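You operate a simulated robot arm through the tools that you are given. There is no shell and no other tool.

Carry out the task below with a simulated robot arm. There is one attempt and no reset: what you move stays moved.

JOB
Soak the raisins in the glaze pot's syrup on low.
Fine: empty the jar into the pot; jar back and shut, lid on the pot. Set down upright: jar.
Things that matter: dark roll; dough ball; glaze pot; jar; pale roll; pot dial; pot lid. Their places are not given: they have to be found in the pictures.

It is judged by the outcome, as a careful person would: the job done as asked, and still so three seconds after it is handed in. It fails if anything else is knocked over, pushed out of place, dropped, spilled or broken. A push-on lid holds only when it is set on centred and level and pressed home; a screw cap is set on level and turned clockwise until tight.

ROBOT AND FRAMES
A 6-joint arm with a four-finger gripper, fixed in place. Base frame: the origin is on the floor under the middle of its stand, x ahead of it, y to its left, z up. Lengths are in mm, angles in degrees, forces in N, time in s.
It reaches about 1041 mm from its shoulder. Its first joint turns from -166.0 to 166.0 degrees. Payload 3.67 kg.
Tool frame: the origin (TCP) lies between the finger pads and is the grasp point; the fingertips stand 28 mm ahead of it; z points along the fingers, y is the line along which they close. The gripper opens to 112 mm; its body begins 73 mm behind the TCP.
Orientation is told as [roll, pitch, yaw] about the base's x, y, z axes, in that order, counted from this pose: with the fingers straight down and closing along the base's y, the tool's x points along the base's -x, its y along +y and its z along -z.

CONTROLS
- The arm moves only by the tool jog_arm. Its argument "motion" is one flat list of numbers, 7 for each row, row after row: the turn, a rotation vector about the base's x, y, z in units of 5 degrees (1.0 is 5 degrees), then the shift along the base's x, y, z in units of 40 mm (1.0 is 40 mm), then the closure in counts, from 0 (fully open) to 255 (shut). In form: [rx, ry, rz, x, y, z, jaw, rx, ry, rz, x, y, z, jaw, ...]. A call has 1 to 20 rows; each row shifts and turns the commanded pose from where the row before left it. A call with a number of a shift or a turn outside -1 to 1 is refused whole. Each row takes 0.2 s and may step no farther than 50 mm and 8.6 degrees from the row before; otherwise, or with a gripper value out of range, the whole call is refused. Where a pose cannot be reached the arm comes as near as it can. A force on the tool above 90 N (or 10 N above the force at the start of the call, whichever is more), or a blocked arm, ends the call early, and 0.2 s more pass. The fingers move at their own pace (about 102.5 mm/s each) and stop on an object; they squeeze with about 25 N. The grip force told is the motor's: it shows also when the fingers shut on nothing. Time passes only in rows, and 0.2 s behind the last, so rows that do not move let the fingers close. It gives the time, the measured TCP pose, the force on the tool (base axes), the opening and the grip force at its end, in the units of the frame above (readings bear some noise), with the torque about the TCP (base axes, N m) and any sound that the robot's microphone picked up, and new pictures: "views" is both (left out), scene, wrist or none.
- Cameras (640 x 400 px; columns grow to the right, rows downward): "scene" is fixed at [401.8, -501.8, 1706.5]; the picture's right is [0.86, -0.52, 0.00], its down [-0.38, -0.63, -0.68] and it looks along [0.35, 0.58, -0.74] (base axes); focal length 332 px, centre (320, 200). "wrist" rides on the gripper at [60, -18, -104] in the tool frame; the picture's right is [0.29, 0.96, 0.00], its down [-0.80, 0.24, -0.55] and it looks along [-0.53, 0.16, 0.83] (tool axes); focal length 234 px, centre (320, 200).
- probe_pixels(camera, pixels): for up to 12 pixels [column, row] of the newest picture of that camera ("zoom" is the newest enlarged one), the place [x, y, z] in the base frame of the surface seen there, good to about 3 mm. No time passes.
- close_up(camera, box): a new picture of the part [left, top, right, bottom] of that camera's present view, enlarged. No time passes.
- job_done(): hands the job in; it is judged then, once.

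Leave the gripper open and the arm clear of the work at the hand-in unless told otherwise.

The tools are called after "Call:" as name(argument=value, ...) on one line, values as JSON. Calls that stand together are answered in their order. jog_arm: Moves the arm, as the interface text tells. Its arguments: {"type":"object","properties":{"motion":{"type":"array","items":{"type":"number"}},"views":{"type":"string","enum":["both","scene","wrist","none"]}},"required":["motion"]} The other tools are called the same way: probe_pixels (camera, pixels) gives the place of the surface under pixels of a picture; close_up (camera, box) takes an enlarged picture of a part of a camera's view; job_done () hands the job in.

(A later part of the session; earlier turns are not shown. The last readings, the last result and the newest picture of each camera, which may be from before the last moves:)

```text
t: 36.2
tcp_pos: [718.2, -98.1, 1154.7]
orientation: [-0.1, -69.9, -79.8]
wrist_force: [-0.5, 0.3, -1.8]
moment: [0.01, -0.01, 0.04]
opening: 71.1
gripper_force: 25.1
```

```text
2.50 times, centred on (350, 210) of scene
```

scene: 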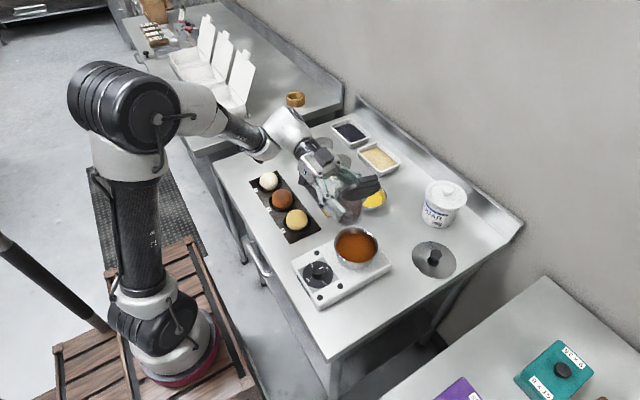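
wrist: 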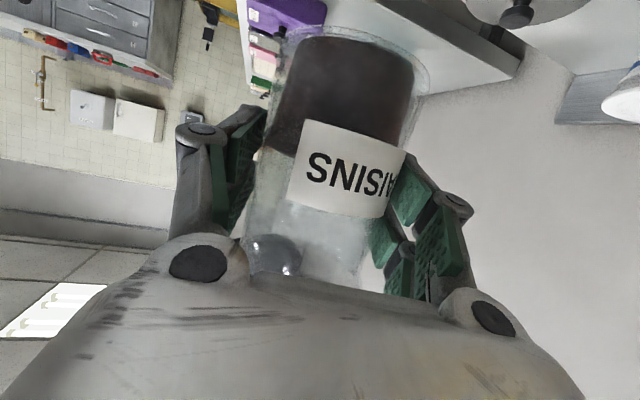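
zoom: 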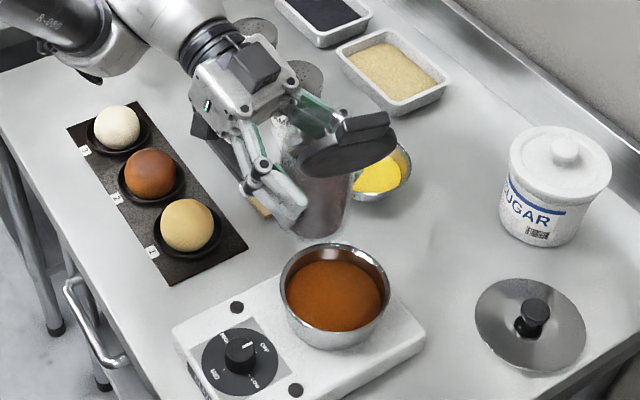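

The jar is upright directly over the pot side, with the lid hinged out towards −y. Now I start pouring: first 50° of roll, shifting so that the lip stays over the pot centre.

Call:
jog_arm(motion=[-0.174, 0.985, 0, -0.0875, -0.075, -0.125, 255, -0.174, 0.985, 0, -0.0875, -0.075, -0.125, 255, -0.174, 0.985, 0, -0.0875, -0.075, -0.125, 255, -0.174, 0.985, 0, -0.0875, -0.075, -0.125, 255, -0.174, 0.985, 0, -0.0875, -0.075, -0.125, 255, -0.174, 0.985, 0, -0.0875, -0.075, -0.125, 255, -0.174, 0.985, 0, -0.0875, -0.075, -0.125, 255, -0.174, 0.985, 0, -0.0875, -0.075, -0.125, 255, -0.174, 0.985, 0, -0.0875, -0.075, -0.125, 255], views="both")

Call:
close_up(camera="scene", box=[270, 150, 430, 310])

```text
t: 38.2
tcp_pos: [686.8, -124.0, 1109.3]
orientation: [-71.1, -41.7, -17.2]
wrist_force: [0.3, -0.2, -2.6]
moment: [0.05, 0.04, 0.02]
opening: 71.1
gripper_force: 24.6
```

scene: 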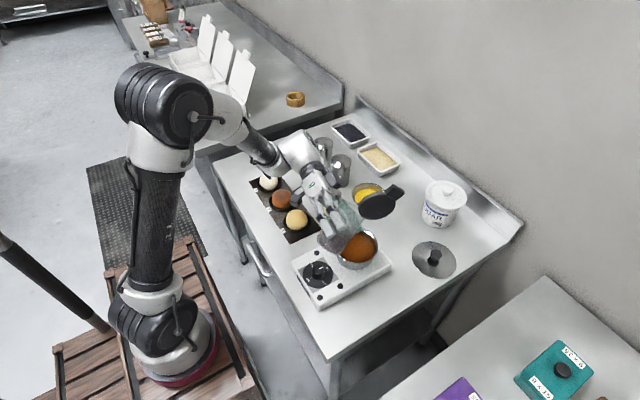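
wrist: 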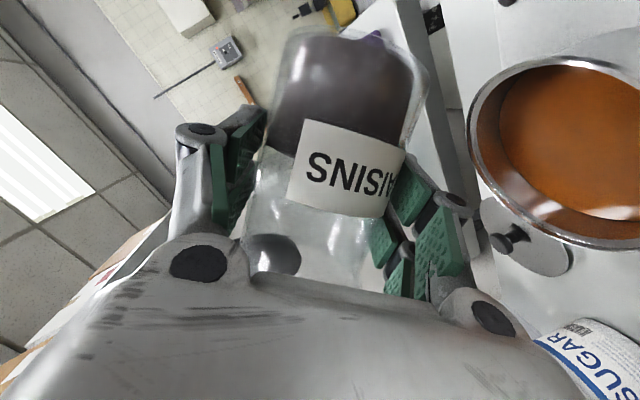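

```text
2.50 times, centred on (350, 230) of scene
```

zoom: 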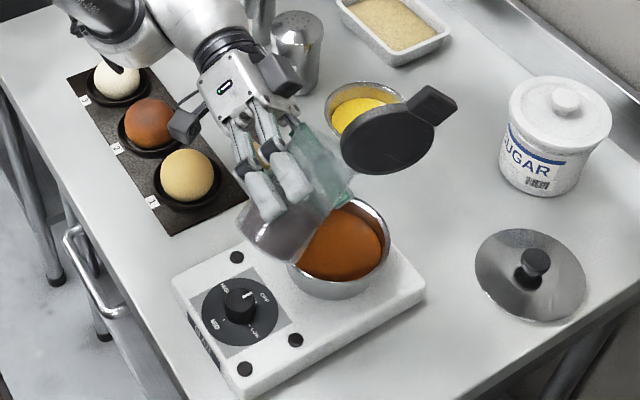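

At 45° the mouth edge is over the pot and the lid stays put. I continue the tilt slowly, 2.5° per row to 90°, easing down slightly.

Call:
jog_arm(motion=[-0.087, 0.4925, 0, 0.008, 0, -0.026, 255, -0.087, 0.4925, 0, 0.008, 0, -0.026, 255, -0.087, 0.4925, 0, 0.008, 0, -0.026, 255, -0.087, 0.4925, 0, 0.008, 0, -0.026, 255, -0.087, 0.4925, 0, 0.008, 0, -0.026, 255, -0.087, 0.4925, 0, 0.008, 0, -0.026, 255, -0.087, 0.4925, 0, 0.008, 0, -0.026, 255, -0.087, 0.4925, 0, 0.008, 0, -0.026, 255, -0.087, 0.4925, 0, 0.008, 0, -0.026, 255, -0.087, 0.4925, 0, 0.008, 0, -0.026, 255], views="both")

Call:
close_up(camera="scene", box=[270, 150, 430, 310])

```text
t: 40.4
tcp_pos: [689.6, -123.8, 1098.0]
orientation: [-82.7, -18.8, -11.2]
wrist_force: [-0.4, -0.5, -1.8]
moment: [0.02, 0.03, 0.03]
opening: 70.9
gripper_force: 24.6
```

scene: 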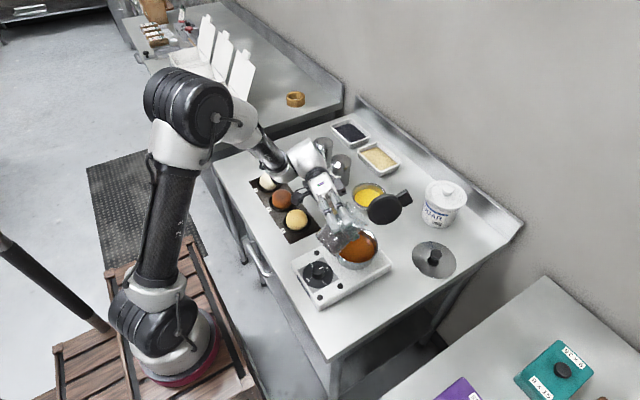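
wrist: 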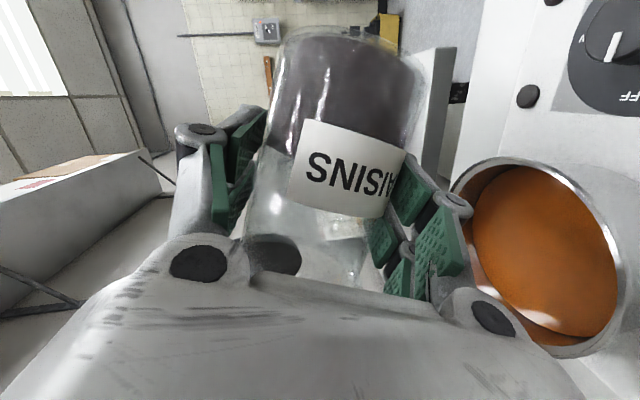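

```text
2.50 times, centred on (350, 230) of scene
```

zoom: 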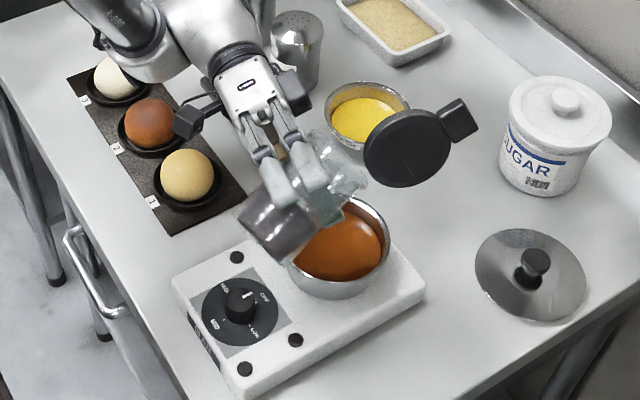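

At 70°, still nothing has left the jar. The lip is over the pot centre, so I go on slowly to 90° while lowering to z≈1075 to shorten the fall.

Call:
jog_arm(motion=[-0.087, 0.4925, 0, 0.008, 0, -0.072, 255, -0.087, 0.4925, 0, 0.008, 0, -0.072, 255, -0.087, 0.4925, 0, 0.008, 0, -0.072, 255, -0.087, 0.4925, 0, 0.008, 0, -0.072, 255, -0.087, 0.4925, 0, 0.008, 0, -0.072, 255, -0.087, 0.4925, 0, 0.008, 0, -0.072, 255, -0.087, 0.4925, 0, 0.008, 0, -0.072, 255, -0.087, 0.4925, 0, 0.008, 0, -0.072, 255], views="both")

Call:
close_up(camera="scene", box=[270, 150, 430, 310])

```text
t: 42.2
tcp_pos: [691.6, -124.0, 1074.3]
orientation: [-89.8, -0.1, -10.1]
wrist_force: [0.4, 0.1, -0.8]
moment: [0.04, 0.04, 0.01]
opening: 70.8
gripper_force: 24.7
```

scene: 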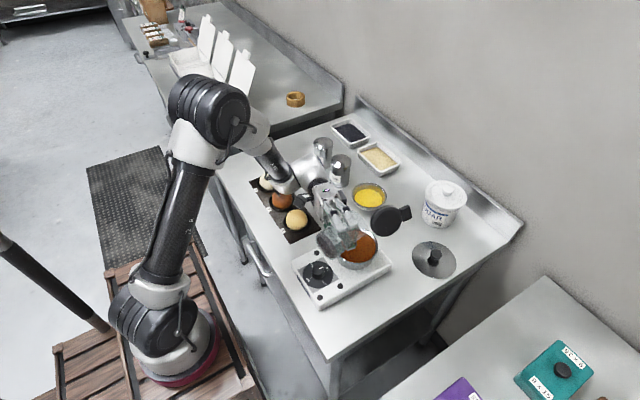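
wrist: 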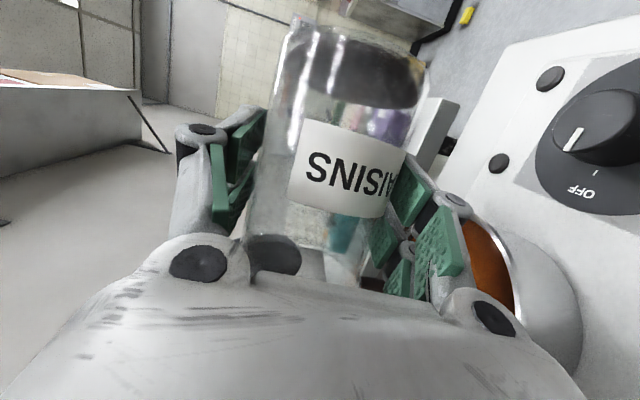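

```text
2.50 times, centred on (350, 230) of scene
```

zoom: 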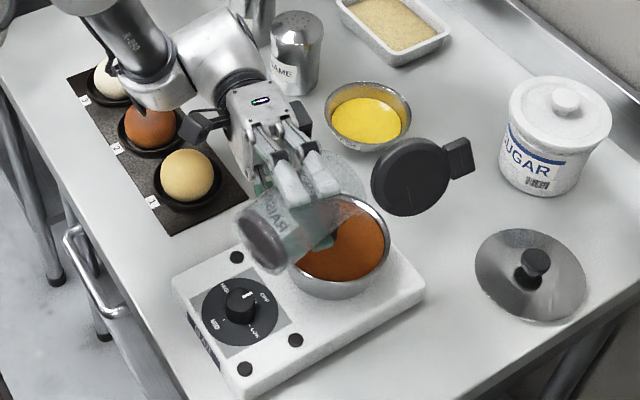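

The raisin fill in the jar is now shrinking and no raisins appear on the counter: they're going into the pot. I continue the tilt to about 138°, moving the jar +x so that the lip stays centred.

Call:
jog_arm(motion=[0, 0, 0, 0, 0, 0, 255, 0, 0, 0, 0, 0, 0, 255, 0, 0, 0, 0, 0, 0, 255, -0.139, 0.788, 0, 0.0625, 0, 0.031, 255, -0.139, 0.788, 0, 0.0625, 0, 0.031, 255, -0.139, 0.788, 0, 0.0625, 0, 0.031, 255, -0.139, 0.788, 0, 0.0625, 0, 0.031, 255, -0.139, 0.788, 0, 0.0625, 0, 0.031, 255, -0.139, 0.788, 0, 0.0625, 0, 0.031, 255, -0.139, 0.788, 0, 0.0625, 0, 0.031, 255, -0.139, 0.788, 0, 0.0625, 0, 0.031, 255, -0.139, 0.788, 0, 0.0625, 0, 0.031, 255, -0.139, 0.788, 0, 0.0625, 0, 0.031, 255, -0.139, 0.788, 0, 0.0625, 0, 0.031, 255, -0.139, 0.788, 0, 0.0625, 0, 0.031, 255], views="both")

Call:
close_up(camera="scene", box=[270, 150, 430, 310])

```text
t: 45.4
tcp_pos: [722.3, -123.1, 1091.3]
orientation: [-110.9, 44.4, -18.6]
wrist_force: [-0.2, -0.5, -0.1]
moment: [0.02, -0.01, 0.01]
opening: 70.6
gripper_force: 25.0
```

scene: 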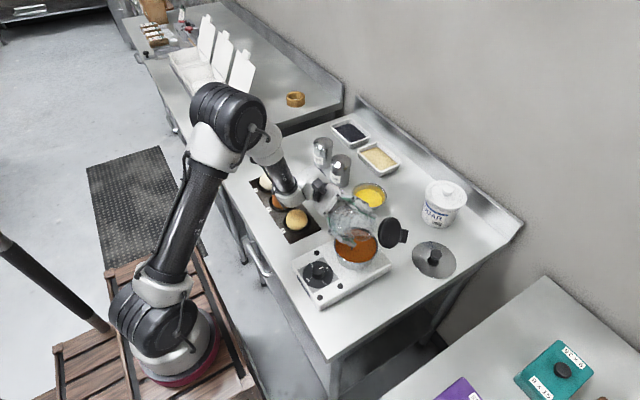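
wrist: 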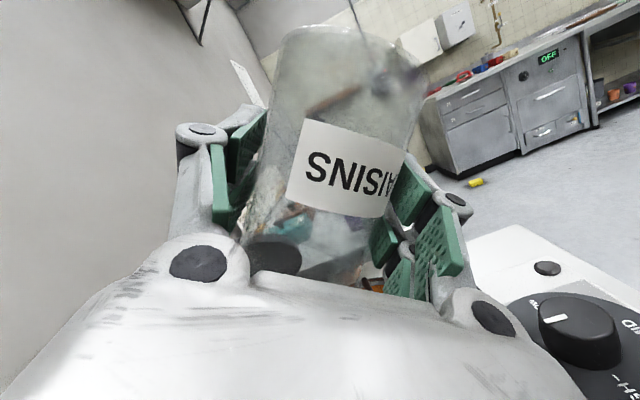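

```text
2.50 times, centred on (350, 230) of scene
```

zoom: 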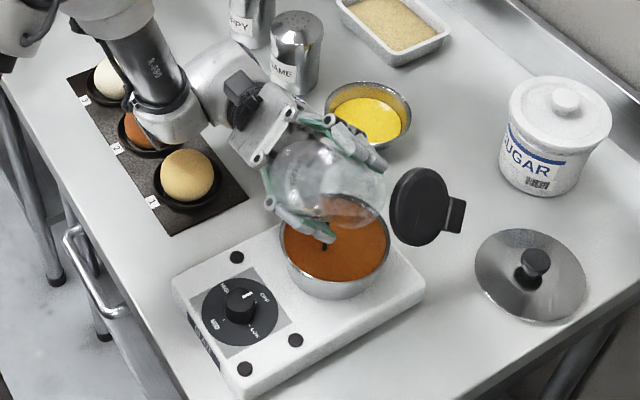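

The jar now looks empty; a last bit seems to be falling at zoom (325,245). I hold here a little longer and take a closer look.

Call:
jog_arm(motion=[-0.139, 0.788, 0, 0.06, 0, 0.02, 255, -0.139, 0.788, 0, 0.06, 0, 0.02, 255, 0, 0, 0, 0, 0, 0, 255, 0, 0, 0, 0, 0, 0, 255, 0, 0, 0, 0, 0, 0, 255, 0, 0, 0, 0, 0, 0, 255, 0, 0, 0, 0, 0, 0, 255], views="both")

Call:
close_up(camera="scene", box=[310, 180, 400, 280])

Call:
close_up(camera="wrist", box=[220, 10, 440, 310])

```text
t: 47.0
tcp_pos: [727.9, -123.1, 1092.8]
orientation: [-117.0, 51.1, -23.2]
wrist_force: [0.1, -0.3, -2.4]
moment: [-0.01, 0.03, -0.01]
opening: 70.5
gripper_force: 25.0
```

scene: 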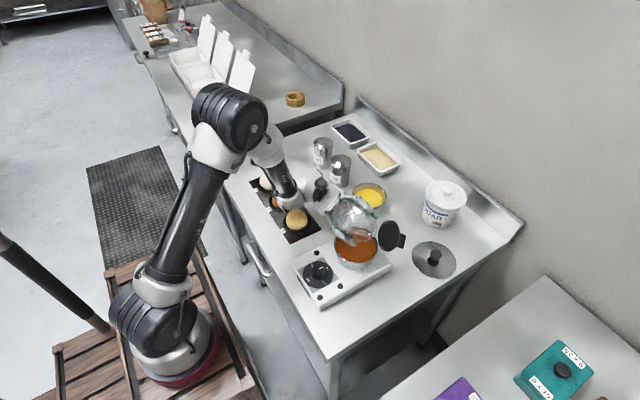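
wrist: 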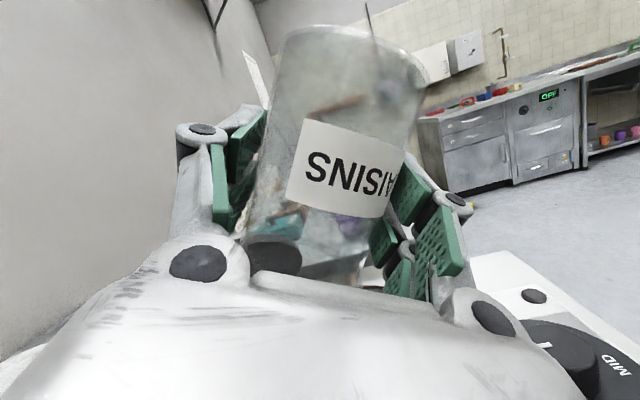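

```text
4.00 times, centred on (355, 230) of scene
```

zoom: 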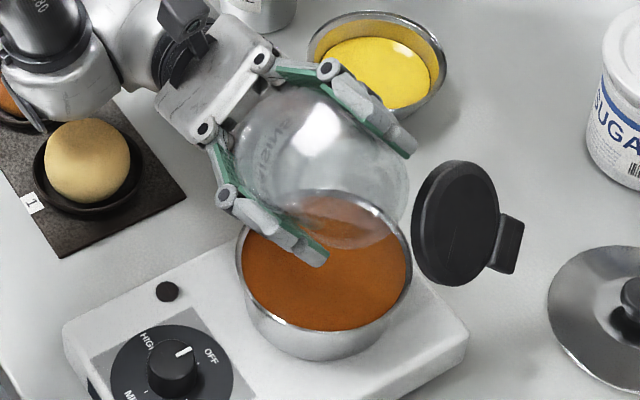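

```text
1.33 times, centred on (330, 160) of wrist
```

zoom: 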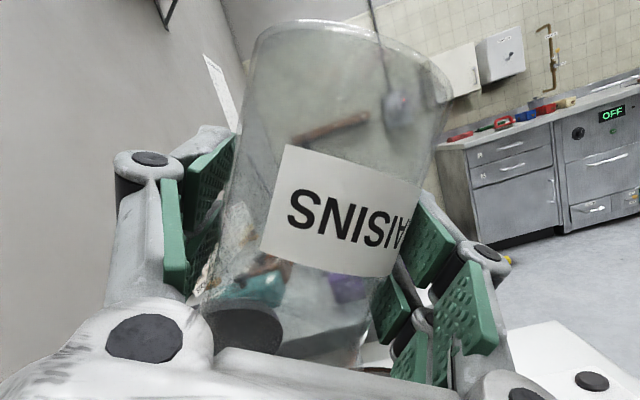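

The jar is empty and clean; nothing on the counter. Now I roll the jar back upright: first 70° while keeping it over the pot.

Call:
jog_arm(motion=[0.174, -0.985, 0, -0.064, 0, 0, 255, 0.174, -0.985, 0, -0.064, 0, 0, 255, 0.174, -0.985, 0, -0.064, 0, 0, 255, 0.174, -0.985, 0, -0.064, 0, 0, 255, 0.174, -0.985, 0, -0.064, 0, 0, 255, 0.174, -0.985, 0, -0.064, 0, 0, 255, 0.174, -0.985, 0, -0.064, 0, 0, 255, 0.174, -0.985, 0, -0.064, 0, 0.02, 255, 0.174, -0.985, 0, -0.064, 0, 0.02, 255, 0.174, -0.985, 0, -0.064, 0, 0.02, 255, 0.174, -0.985, 0, -0.064, 0, 0.02, 255, 0.174, -0.985, 0, -0.064, 0, 0.02, 255, 0.174, -0.985, 0, -0.064, 0, 0.02, 255, 0.174, -0.985, 0, -0.064, 0, 0.02, 255], views="scene")

Call:
jog_arm(motion=[0.174, -0.985, 0, 0, 0.043, 0.1, 255, 0.174, -0.985, 0, 0, 0.043, 0.1, 255, 0.174, -0.985, 0, 0, 0.043, 0.1, 255, 0.174, -0.985, 0, 0, 0.043, 0.1, 255, 0.174, -0.985, 0, 0, 0.043, 0.1, 255, 0.174, -0.985, 0, 0, 0.043, 0.1, 255, 0.174, -0.985, 0, 0, 0.043, 0.1, 255, 0.174, -0.985, 0, 0, 0.043, 0.1, 255, 0.174, -0.985, 0, 0, 0.043, 0.1, 255, 0.174, -0.985, 0, 0, 0.043, 0.1, 255, 0.174, -0.985, 0, 0, 0.043, 0.1, 255, 0.174, -0.985, 0, 0, 0.043, 0.1, 255, 0.174, -0.985, 0, 0, 0.043, 0.1, 255, 0.174, -0.985, 0, 0, 0.043, 0.1, 255, 0.174, -0.985, 0, 0, 0.043, 0.1, 255, 0.035, -0.197, 0, 0, 0, 0, 255], views="both")

Call:
close_up(camera="scene", box=[270, 130, 430, 290])

```text
t: 50.0
tcp_pos: [690.6, -124.1, 1096.2]
orientation: [-84.9, -13.2, -10.8]
wrist_force: [0.0, -0.1, -1.6]
moment: [-0.01, 0.02, -0.03]
opening: 70.6
gripper_force: 25.6
```

scene: 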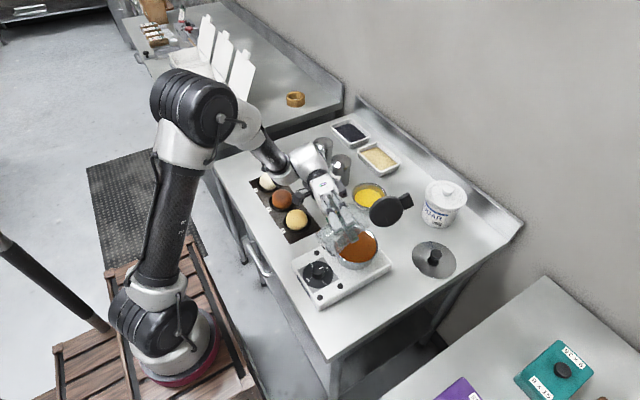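

```text
t: 53.4
tcp_pos: [691.1, -98.4, 1155.4]
orientation: [-0.1, -69.8, -79.8]
wrist_force: [0.7, 0.3, -1.7]
moment: [0.0, 0.01, 0.0]
opening: 70.6
gripper_force: 24.9
```

scene: 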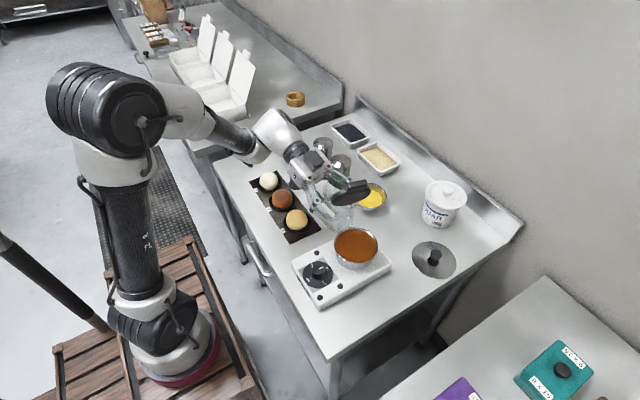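
wrist: 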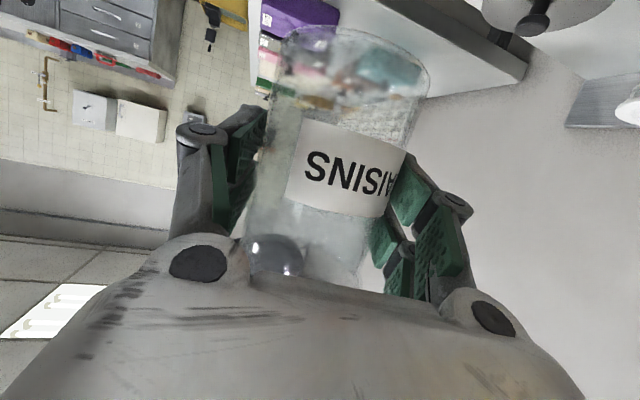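

```text
2.50 times, centred on (350, 210) of scene
```

zoom: 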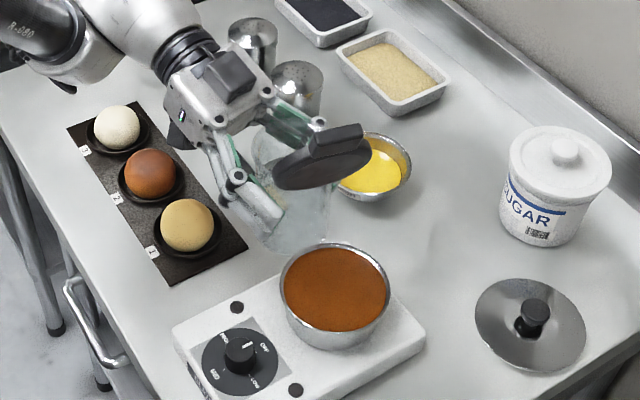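

The jar is upright and empty; the pot level has risen. I carry it back the same way: +110° yaw and +y to above its original place.

Call:
jog_arm(motion=[0, 0, 1, 0.0085, 0.587, 0, 255, 0, 0, 1, 0.0085, 0.587, 0, 255, 0, 0, 1, 0.0085, 0.587, 0, 255, 0, 0, 1, 0.0085, 0.587, 0, 255, 0, 0, 1, 0.0085, 0.587, 0, 255, 0, 0, 1, 0.0085, 0.587, 0, 255, 0, 0, 1, 0.0085, 0.587, 0, 255, 0, 0, 1, 0.0085, 0.587, 0, 255, 0, 0, 1, 0.0085, 0.587, 0, 255, 0, 0, 1, 0.0085, 0.587, 0, 255, 0, 0, 1, 0.0085, 0.587, 0, 255], views="scene")

Call:
jog_arm(motion=[0, 0, 1, 0.0085, 0.587, 0, 255, 0, 0, 1, 0.0085, 0.587, 0, 255, 0, 0, 1, 0.0085, 0.587, 0, 255, 0, 0, 1, 0.0085, 0.587, 0, 255, 0, 0, 1, 0.0085, 0.587, 0, 255, 0, 0, 1, 0.0085, 0.587, 0, 255, 0, 0, 1, 0.0085, 0.587, 0, 255, 0, 0, 1, 0.0085, 0.587, 0, 255, 0, 0, 1, 0.0085, 0.587, 0, 255, 0, 0, 1, 0.0085, 0.587, 0, 255, 0, 0, 1, 0.0085, 0.587, 0, 255, 0, 0, 0, 0, 0, 0, 255], views="both")

```text
t: 55.8
tcp_pos: [694.1, 163.0, 1157.1]
orientation: [-0.2, -69.8, -24.5]
wrist_force: [-0.2, 0.2, -2.0]
moment: [0.03, 0.0, 0.01]
opening: 70.5
gripper_force: 25.0
```

scene: 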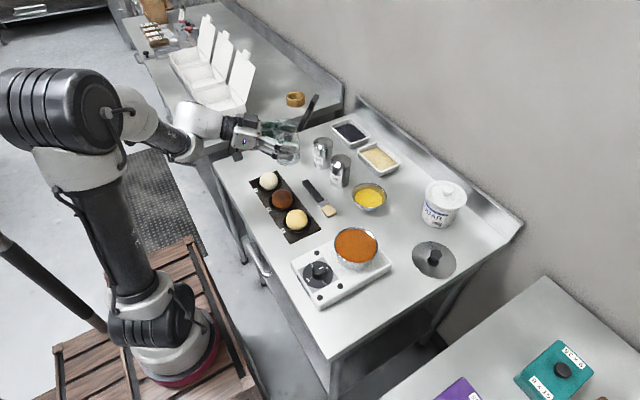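

```text
t: 58.4
tcp_pos: [697.0, 417.6, 1157.4]
orientation: [-0.2, -69.7, 30.4]
wrist_force: [0.8, 0.0, -1.1]
moment: [0.01, 0.01, 0.0]
opening: 70.5
gripper_force: 24.5
```

scene: 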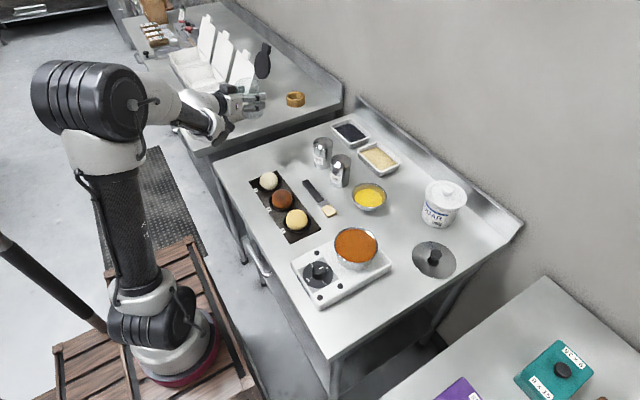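
wrist: 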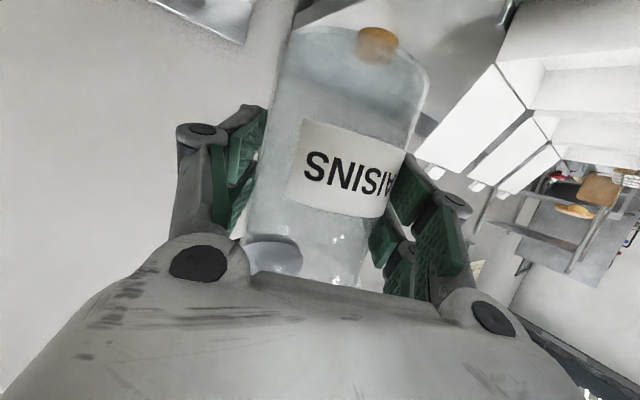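

Above the original place (697, 417.6). I lower the jar: 10 rows of 18 mm to just above the table, then check.

Call:
jog_arm(motion=[0, 0, 0, 0.004, 0.002, -0.45, 255, 0, 0, 0, 0.004, 0.002, -0.45, 255, 0, 0, 0, 0.004, 0.002, -0.45, 255, 0, 0, 0, 0.004, 0.002, -0.45, 255, 0, 0, 0, 0.004, 0.002, -0.45, 255, 0, 0, 0, 0.004, 0.002, -0.45, 255, 0, 0, 0, 0.004, 0.002, -0.45, 255, 0, 0, 0, 0.004, 0.002, -0.45, 255, 0, 0, 0, 0.004, 0.002, -0.45, 255, 0, 0, 0, 0.004, 0.002, -0.45, 255, 0, 0, 0, 0, 0, 0, 255], views="both")

Call:
close_up(camera="scene", box=[200, 90, 300, 190])

```text
t: 60.8
tcp_pos: [697.0, 418.5, 976.3]
orientation: [-0.2, -69.9, 30.4]
wrist_force: [-0.2, -0.3, -1.3]
moment: [0.01, 0.0, 0.02]
opening: 69.7
gripper_force: 24.8
```

scene: 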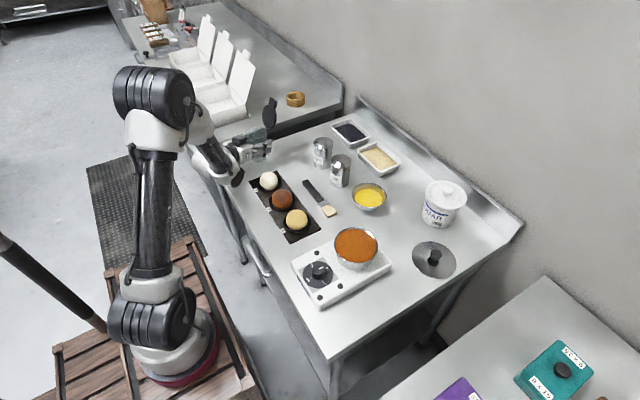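
wrist: 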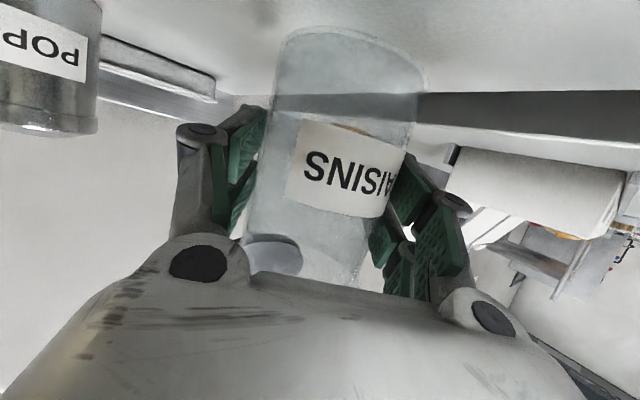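

```text
4.00 times, centred on (250, 140) of scene
```

zoom: 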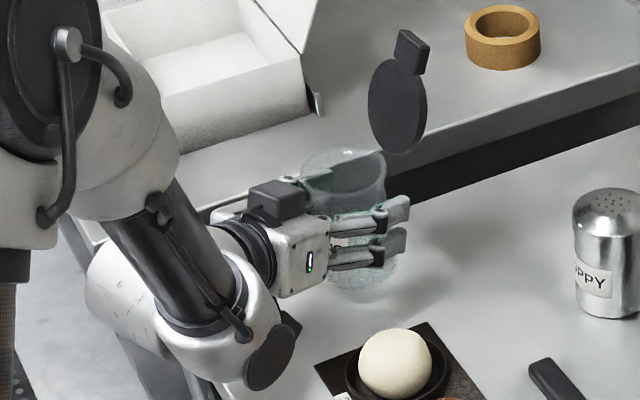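

About 15 mm above its resting height, still upright. Lower the last bit in small steps and watch the force.

Call:
jog_arm(motion=[0, 0, 0, 0, 0, -0.1, 255, 0, 0, 0, 0, 0, -0.1, 255, 0, 0, 0, 0, 0, -0.075, 255, 0, 0, 0, 0, 0, -0.05, 255, 0, 0, 0, 0, 0, -0.025, 255, 0, 0, 0, 0, 0, 0, 255], views="none")

```text
t: 62.2
tcp_pos: [698.0, 420.1, 964.7]
orientation: [-0.2, -69.7, 30.5]
wrist_force: [0.0, 0.1, -1.4]
moment: [-0.01, -0.02, 0.0]
opening: 70.3
gripper_force: 25.4
```

No contact yet at z≈964.7. A few more millimetres in 1 mm rows.

Call:
jog_arm(motion=[0, 0, 0, 0, 0, -0.03, 255, 0, 0, 0, 0, 0, -0.03, 255, 0, 0, 0, 0, 0, 0, 255], views="none")

```text
t: 63.0
tcp_pos: [698.2, 420.5, 961.4]
orientation: [-0.1, -70.0, 30.4]
wrist_force: [-0.9, 1.3, 7.3]
moment: [-0.15, 0.31, -0.06]
opening: 70.5
gripper_force: 25.0
```

The jar bottom has met the table (force +7 N at z 961.4). I ease up half a millimetre and open the fingers.

Call:
jog_arm(motion=[0, 0, 0, 0, 0, 0.015, 255, 0, 0, 0, 0, 0, 0, 200, 0, 0, 0, 0, 0, 0, 60, 0, 0, 0, 0, 0, 0, 0, 0, 0, 0, 0, 0, 0, 0, 0, 0, 0, 0, 0, 0, 0], views="both")

Call:
close_up(camera="scene", box=[200, 90, 300, 190])

```text
t: 64.4
tcp_pos: [697.3, 421.2, 962.5]
orientation: [-0.2, -69.8, 30.4]
wrist_force: [-0.1, 0.1, 0.0]
moment: [0.0, 0.02, -0.01]
opening: 111.8
gripper_force: 0.0
```

scene: 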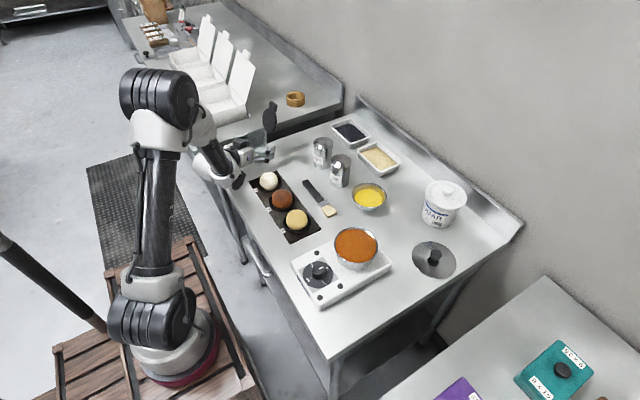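
wrist: 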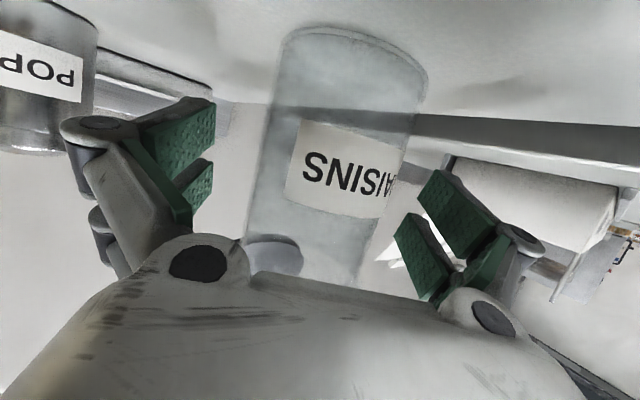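

```text
4.00 times, centred on (250, 140) of scene
```

zoom: 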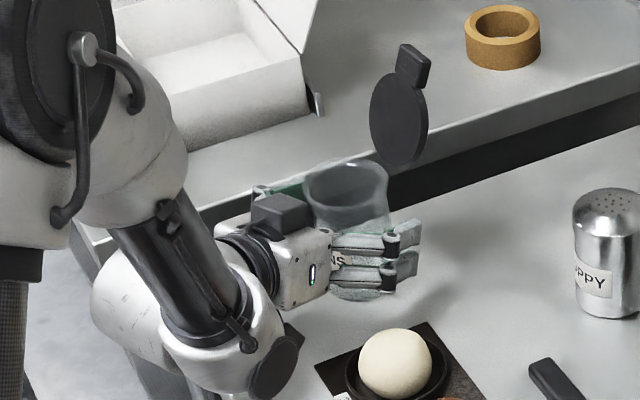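

Jar released and standing. I back the open gripper straight out along its axis.

Call:
jog_arm(motion=[0, 0, 0, -0.478, -0.28, 0.229, 0, 0, 0, 0, -0.478, -0.28, 0.229, 0, 0, 0, 0, -0.478, -0.28, 0.229, 0, 0, 0, 0, -0.478, -0.28, 0.229, 0, 0, 0, 0, -0.478, -0.28, 0.229, 0, 0, 0, 0, -0.478, -0.28, 0.229, 0], views="both")

Call:
close_up(camera="scene", box=[240, 98, 290, 170])

```text
t: 65.8
tcp_pos: [586.2, 353.8, 1014.7]
orientation: [-0.1, -69.9, 30.1]
wrist_force: [0.0, -0.5, 0.6]
moment: [-0.05, -0.03, 0.02]
opening: 112.1
gripper_force: 0.1
```

scene: 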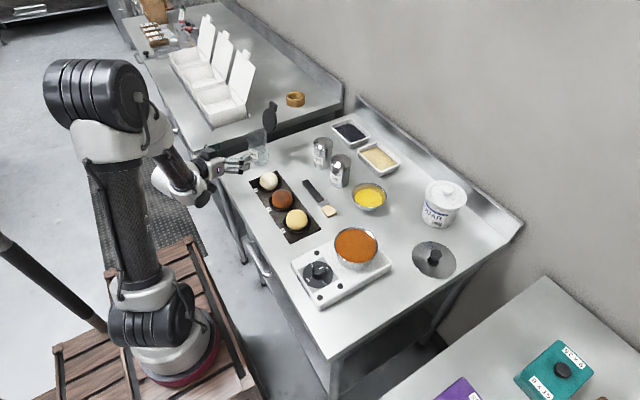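
wrist: 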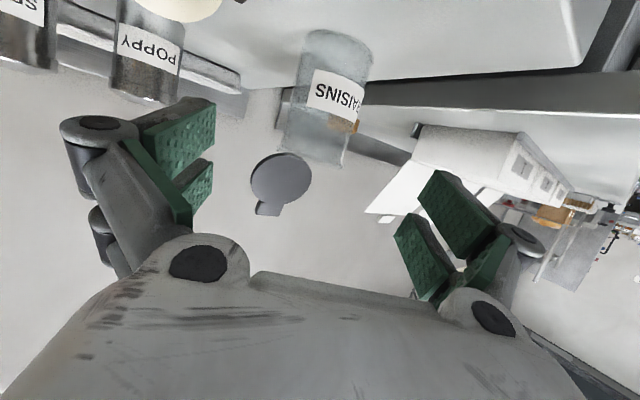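

```text
5.56 times, centred on (265, 134) of scene
```

zoom: 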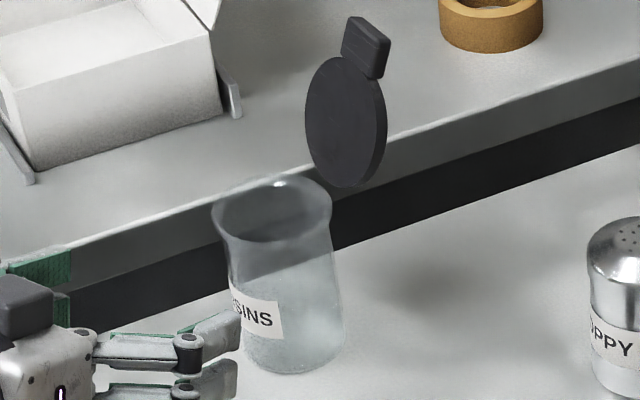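

The jar stands upright, empty, about 3 mm from its original place. I probe the lid's present position before planning the closing push.

Call:
probe_pixels(camera="zoom", pixels=[[345, 80], [345, 180], [330, 100], [310, 120], [360, 110], [382, 120], [360, 35], [350, 20], [385, 50], [345, 50], [260, 300], [275, 320]])

Call:
probe_pixels(camera="wrist", pixels=[[255, 180], [280, 155], [308, 180], [280, 205], [268, 210], [262, 195], [280, 180], [320, 90], [335, 95], [350, 100], [360, 110], [300, 30]])

Call:
close_up(camera="wrist", box=[230, 20, 390, 230])

```text
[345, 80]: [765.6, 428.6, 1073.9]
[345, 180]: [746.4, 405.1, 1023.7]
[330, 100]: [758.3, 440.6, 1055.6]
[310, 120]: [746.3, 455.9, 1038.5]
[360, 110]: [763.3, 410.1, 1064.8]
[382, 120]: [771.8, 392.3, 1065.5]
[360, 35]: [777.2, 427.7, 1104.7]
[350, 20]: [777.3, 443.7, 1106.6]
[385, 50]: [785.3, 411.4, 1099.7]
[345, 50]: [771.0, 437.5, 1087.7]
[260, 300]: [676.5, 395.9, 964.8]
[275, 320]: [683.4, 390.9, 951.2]
```

```text
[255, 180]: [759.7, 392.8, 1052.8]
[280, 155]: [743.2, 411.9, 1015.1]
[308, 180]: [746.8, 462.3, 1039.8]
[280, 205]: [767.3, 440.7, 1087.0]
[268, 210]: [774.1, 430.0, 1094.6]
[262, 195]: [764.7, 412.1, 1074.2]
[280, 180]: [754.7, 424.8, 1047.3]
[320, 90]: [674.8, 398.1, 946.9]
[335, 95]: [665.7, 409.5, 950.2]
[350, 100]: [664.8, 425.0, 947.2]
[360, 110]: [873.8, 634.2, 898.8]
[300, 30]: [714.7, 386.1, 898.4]
```

```text
1.90 times, centred on (310, 125) of wrist
```

zoom: 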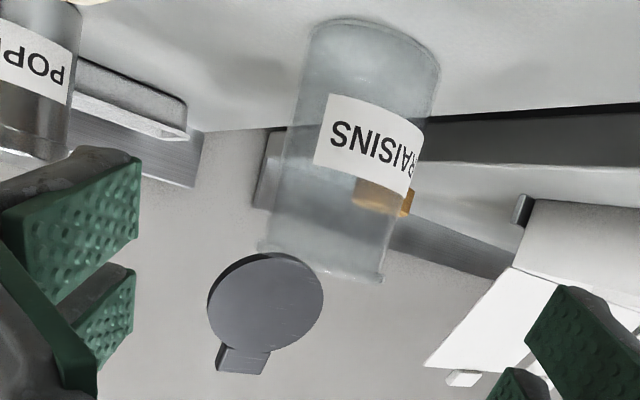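

The lid tip is at about (778, 430, 1105), jar axis about (700, 421). Next: rise, turn the fingers to point straight down, shut them, and go behind the lid (+x side) at a safe height.

Call:
jog_arm(motion=[0, 0, 0, 0, 0, 1, 0, 0, 0, 0, 0, 0, 1, 0, 0, 0, 0, 0, 0, 1, 0, 0, 0, 0, 0, 0, 1, 0, 0, 0, 0, 0, 0, 1, 255, -0.5, 0.866, 0, 0.3, 0.1, 0.2, 255, -0.5, 0.866, 0, 0.3, 0.1, 0.2, 255, -0.5, 0.866, 0, 0.3, 0.1, 0, 255, -0.5, 0.866, 0, 0.3, 0.1, 0, 255, -0.5, 0.866, 0, 0.3, 0.1, 0, 255, -0.5, 0.866, 0, 0.3, 0.1, 0, 255, -0.5, 0.866, 0, 0.3, 0.1, 0, 255, -0.5, 0.866, 0, 0.3, 0.1, 0, 255, -0.5, 0.866, 0, 0.3, 0.1, 0, 255, -0.5, 0.866, 0, 0.3, 0.1, 0, 255, -0.5, 0.866, 0, 0.3, 0.1, 0, 255, -0.5, 0.866, 0, 0.3, 0.1, 0, 255, -0.5, 0.866, 0, 0.3, 0.1, 0, 255, -0.5, 0.866, 0, 0.3, 0.1, 0, 255], views="both")

```text
t: 69.8
tcp_pos: [749.3, 400.4, 1213.4]
orientation: [0.1, 0.2, 30.2]
wrist_force: [0.0, 0.7, 0.1]
moment: [-0.03, -0.03, 0.0]
opening: 0.0
gripper_force: 25.2
out of reach, approached as far as the arm can: row 19
```

scene: 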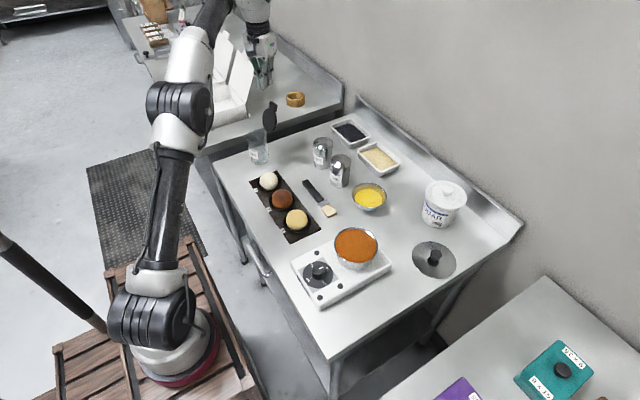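
wrist: 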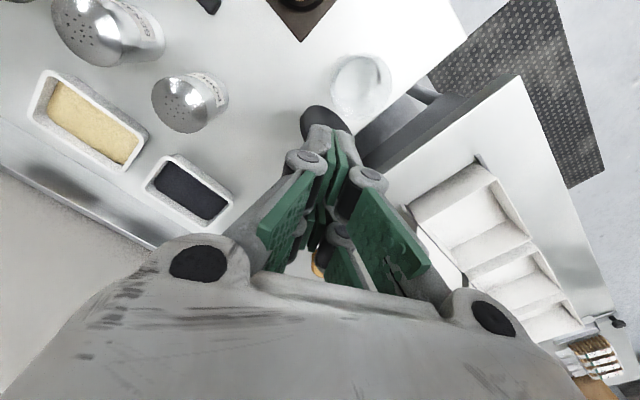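

With the tool vertical the arm is at its reach limit here, so I can't get behind the lid that way. Instead I'll use the shut fingers as a horizontal bar pointing towards +y, behind the lid. First I check the shakers' and trays' heights, which would be below the gripper.

Call:
probe_pixels(camera="scene", pixels=[[322, 140], [322, 165], [340, 156], [340, 185], [314, 142], [332, 142], [350, 160], [352, 133], [380, 155], [270, 105], [270, 125], [259, 155]])

```text
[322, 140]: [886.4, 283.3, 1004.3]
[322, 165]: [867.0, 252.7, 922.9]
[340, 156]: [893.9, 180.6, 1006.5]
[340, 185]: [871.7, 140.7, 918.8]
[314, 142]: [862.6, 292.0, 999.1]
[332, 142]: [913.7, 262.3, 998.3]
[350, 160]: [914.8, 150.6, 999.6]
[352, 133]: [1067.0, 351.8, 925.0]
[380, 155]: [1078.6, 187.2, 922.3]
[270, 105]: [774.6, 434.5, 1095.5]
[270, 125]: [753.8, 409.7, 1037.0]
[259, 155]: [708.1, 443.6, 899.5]
```

Shaker tops are at z≈1005 around (886, 283) and (894, 180), so the gripper stays above them when behind the lid. Now I yaw to azimuth 80° while backing away in −y, then pitch up to 15° below horizontal.

Call:
jog_arm(motion=[0, 0, 1, 0.08, -0.375, -0.1, 255, 0, 0, 1, 0.08, -0.375, -0.1, 255, 0, 0, 1, 0.08, -0.375, -0.1, 255, 0, 0, 1, 0.08, -0.375, -0.1, 255, 0, 0, 1, 0.08, -0.375, -0.1, 255, 0, 0, 1, 0.08, -0.375, -0.1, 255, 0, 0, 1, 0.08, -0.375, -0.1, 255, 0, 0, 1, 0.08, -0.375, -0.1, 255, 0, 0, 1, 0.08, -0.375, -0.1, 255, 0, 0, 1, 0.08, -0.375, -0.1, 255], views="scene")

Call:
jog_arm(motion=[0.985, -0.174, 0, 0.08, 0, 0, 255, 0.985, -0.174, 0, 0.08, 0, 0, 255, 0.985, -0.174, 0, 0.08, 0, 0, 255, 0.985, -0.174, 0, 0.08, 0, 0, 255, 0.985, -0.174, 0, 0.08, 0, 0, 255, 0.985, -0.174, 0, 0.08, 0, 0, 255, 0.985, -0.174, 0, 0.08, 0, 0, 255, 0.985, -0.174, 0, 0.08, 0, 0, 255, 0.985, -0.174, 0, 0.08, 0, 0, 255, 0.985, -0.174, 0, 0.08, 0, 0, 255, 0.985, -0.174, 0, 0.08, 0, 0, 255, 0.985, -0.174, 0, 0.08, 0, 0, 255, 0.985, -0.174, 0, 0.08, 0, 0, 255, 0.985, -0.174, 0, 0.08, 0, 0, 255, 0.985, -0.174, 0, 0.08, 0, 0, 255], views="both")

```text
t: 72.0
tcp_pos: [779.2, 252.4, 1171.8]
orientation: [0.0, 0.0, 80.3]
wrist_force: [0.3, 0.1, 0.1]
moment: [-0.01, 0.01, -0.01]
opening: 0.0
gripper_force: 24.6
```

scene: 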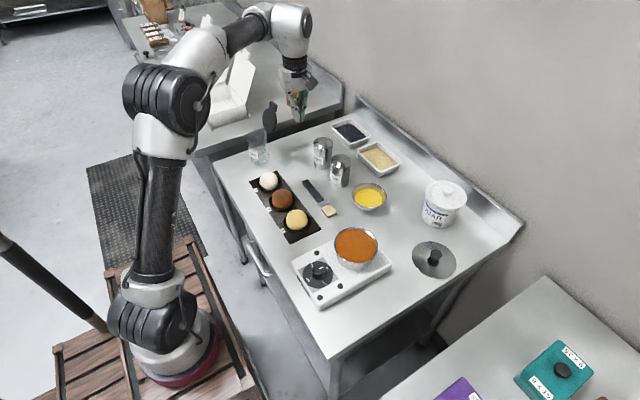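

```text
t: 75.2
tcp_pos: [828.9, 251.2, 1171.1]
orientation: [-0.5, -74.9, 80.6]
wrist_force: [-0.8, 0.2, 0.4]
moment: [-0.04, 0.01, -0.04]
opening: 0.1
gripper_force: 25.0
```

scene: 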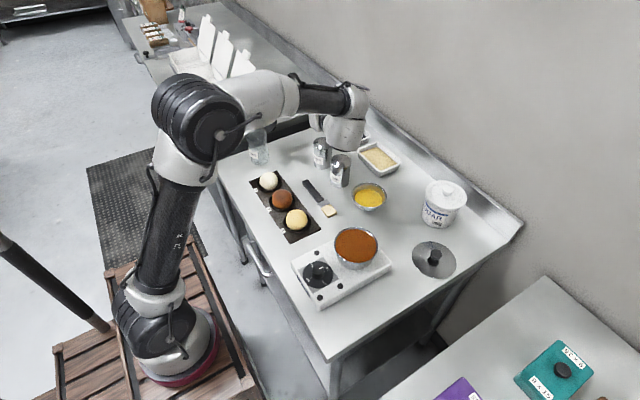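
wrist: 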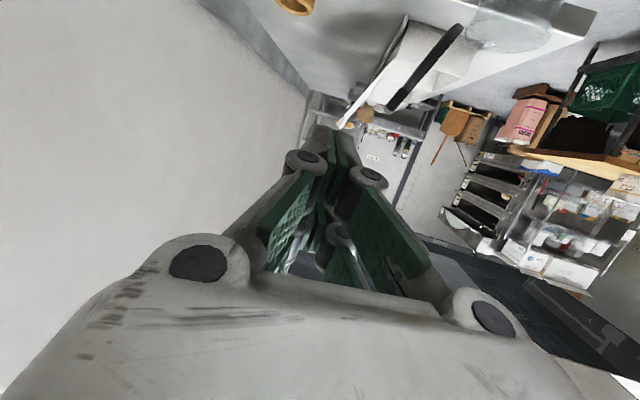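

The pose is reached and the wrist camera sees the lid edge-on at (425,65), to the −x side of the fingers. I now lower to z≈1095 and advance +y so the finger bar is behind the lid tab.

Call:
jog_arm(motion=[0, 0, 0, 0.02, 0.7, -0.5, 255, 0, 0, 0, 0.02, 0.7, -0.5, 255, 0, 0, 0, 0.02, 0.7, -0.5, 255, 0, 0, 0, 0.02, 0.7, -0.4, 255], views="both")

```text
t: 76.2
tcp_pos: [832.7, 362.6, 1096.3]
orientation: [-0.3, -74.8, 80.5]
wrist_force: [0.0, -1.1, 0.1]
moment: [-0.04, 0.04, -0.01]
opening: 0.0
gripper_force: 24.6
```

scene: 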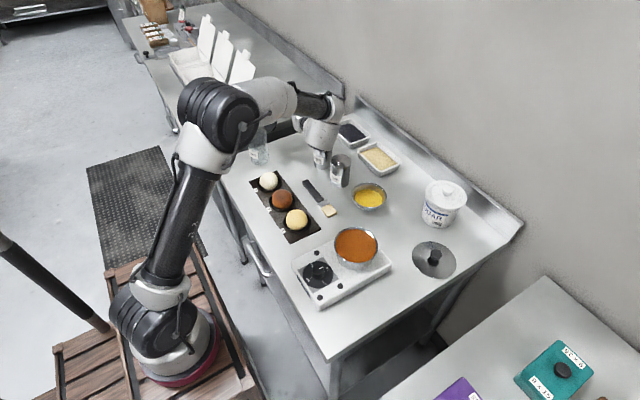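
wrist: 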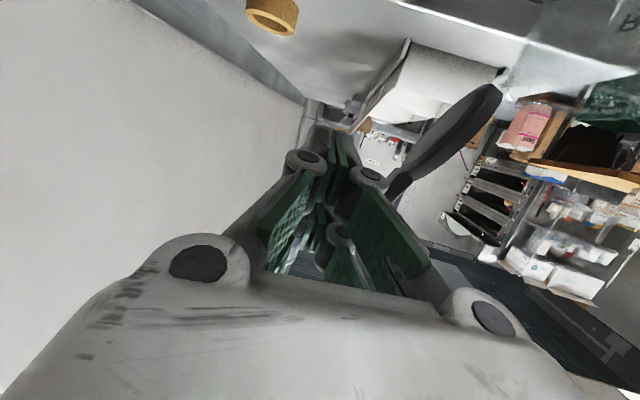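

The lid shows edge-on at (440,130) with its tab at about (398,190), to the right (−x side) of the fingers. I probe it relative to the fingers.

Call:
probe_pixels(camera="wrist", pixels=[[400, 185], [395, 195], [415, 165], [440, 130], [470, 110], [495, 92], [430, 160], [367, 172], [305, 160], [340, 130], [520, 20], [480, 40]])

Call:
close_up(camera="scene", box=[230, 80, 350, 200])

```text
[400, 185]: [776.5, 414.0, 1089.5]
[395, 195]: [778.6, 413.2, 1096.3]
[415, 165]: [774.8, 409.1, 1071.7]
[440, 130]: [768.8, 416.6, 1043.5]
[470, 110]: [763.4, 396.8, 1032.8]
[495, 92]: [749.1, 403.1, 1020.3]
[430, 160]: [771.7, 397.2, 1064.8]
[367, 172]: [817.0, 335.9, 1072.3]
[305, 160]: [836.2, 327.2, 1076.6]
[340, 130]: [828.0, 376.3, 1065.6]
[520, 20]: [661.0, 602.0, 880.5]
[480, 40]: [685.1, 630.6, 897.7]
```

```text
3.33 times, centred on (290, 140) of scene
```

zoom: 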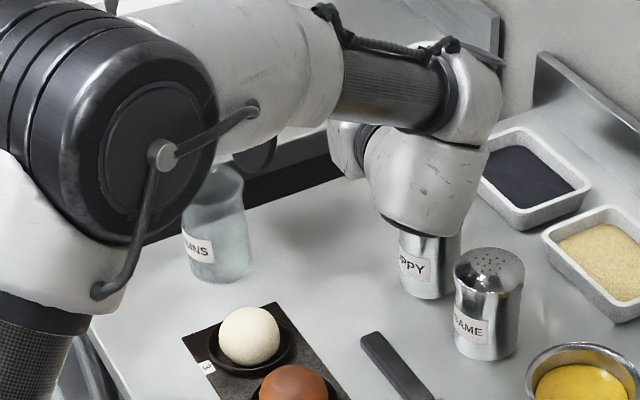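

The wrist housing appears near the POPPY shaker in the picture; I'll probe how high it really is.

Call:
probe_pixels(camera="zoom", pixels=[[430, 225], [390, 215], [455, 215], [410, 180], [470, 170], [380, 190], [430, 240], [430, 280], [345, 140], [360, 175], [420, 235], [450, 240]])

```text
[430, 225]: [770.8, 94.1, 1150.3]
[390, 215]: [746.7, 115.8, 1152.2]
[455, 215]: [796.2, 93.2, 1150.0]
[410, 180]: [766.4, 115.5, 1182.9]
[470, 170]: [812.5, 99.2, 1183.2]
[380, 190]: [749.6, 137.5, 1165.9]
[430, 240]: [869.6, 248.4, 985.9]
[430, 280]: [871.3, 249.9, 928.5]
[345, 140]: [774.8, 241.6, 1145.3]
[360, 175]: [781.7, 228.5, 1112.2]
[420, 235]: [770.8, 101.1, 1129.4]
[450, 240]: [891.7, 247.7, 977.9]
```

The wrist is over 120 mm above the shaker: safe. I move 60 mm further in +y so the bar stands right behind the lid tab, still about 20 mm away from it.

Call:
jog_arm(motion=[0, 0, 0, 0, 0.75, 0, 255, 0, 0, 0, 0, 0.75, 0, 255], views="both")

Call:
probe_pixels(camera="wrist", pixels=[[340, 130], [335, 150], [367, 172], [350, 160], [420, 190], [450, 150], [480, 120], [510, 100], [530, 85], [400, 210], [390, 200], [440, 200]])

Call:
close_up(camera="scene", box=[230, 100, 310, 180])

```text
t: 76.8
tcp_pos: [833.7, 421.9, 1097.3]
orientation: [-0.5, -74.8, 80.5]
wrist_force: [0.7, -0.7, -0.7]
moment: [-0.05, 0.03, 0.01]
opening: 0.0
gripper_force: 24.9
```

scene: 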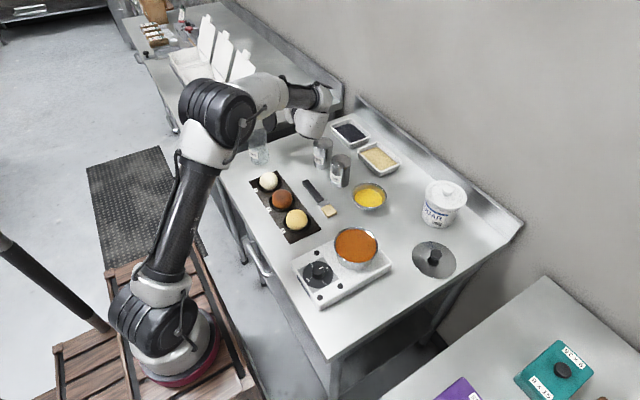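
wrist: 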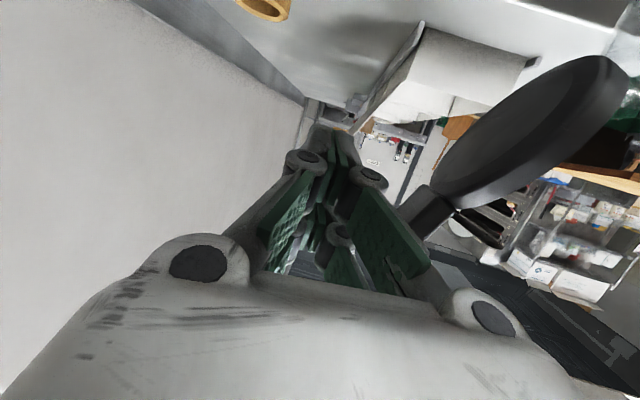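

```text
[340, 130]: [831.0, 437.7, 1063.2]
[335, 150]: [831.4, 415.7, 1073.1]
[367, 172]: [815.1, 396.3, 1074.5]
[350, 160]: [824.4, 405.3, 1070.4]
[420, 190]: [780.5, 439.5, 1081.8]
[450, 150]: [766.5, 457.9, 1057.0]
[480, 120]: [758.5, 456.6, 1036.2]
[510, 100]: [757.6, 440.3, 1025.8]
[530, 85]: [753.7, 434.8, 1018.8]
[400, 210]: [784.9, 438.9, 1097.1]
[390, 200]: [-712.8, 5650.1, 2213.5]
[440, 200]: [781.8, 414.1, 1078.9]
```

```text
5.00 times, centred on (270, 140) of scene
```

zoom: 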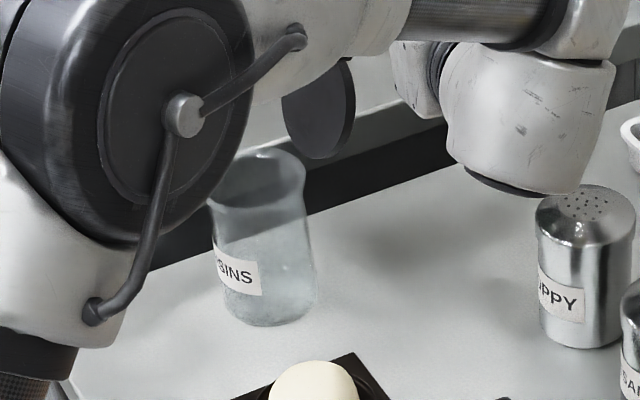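

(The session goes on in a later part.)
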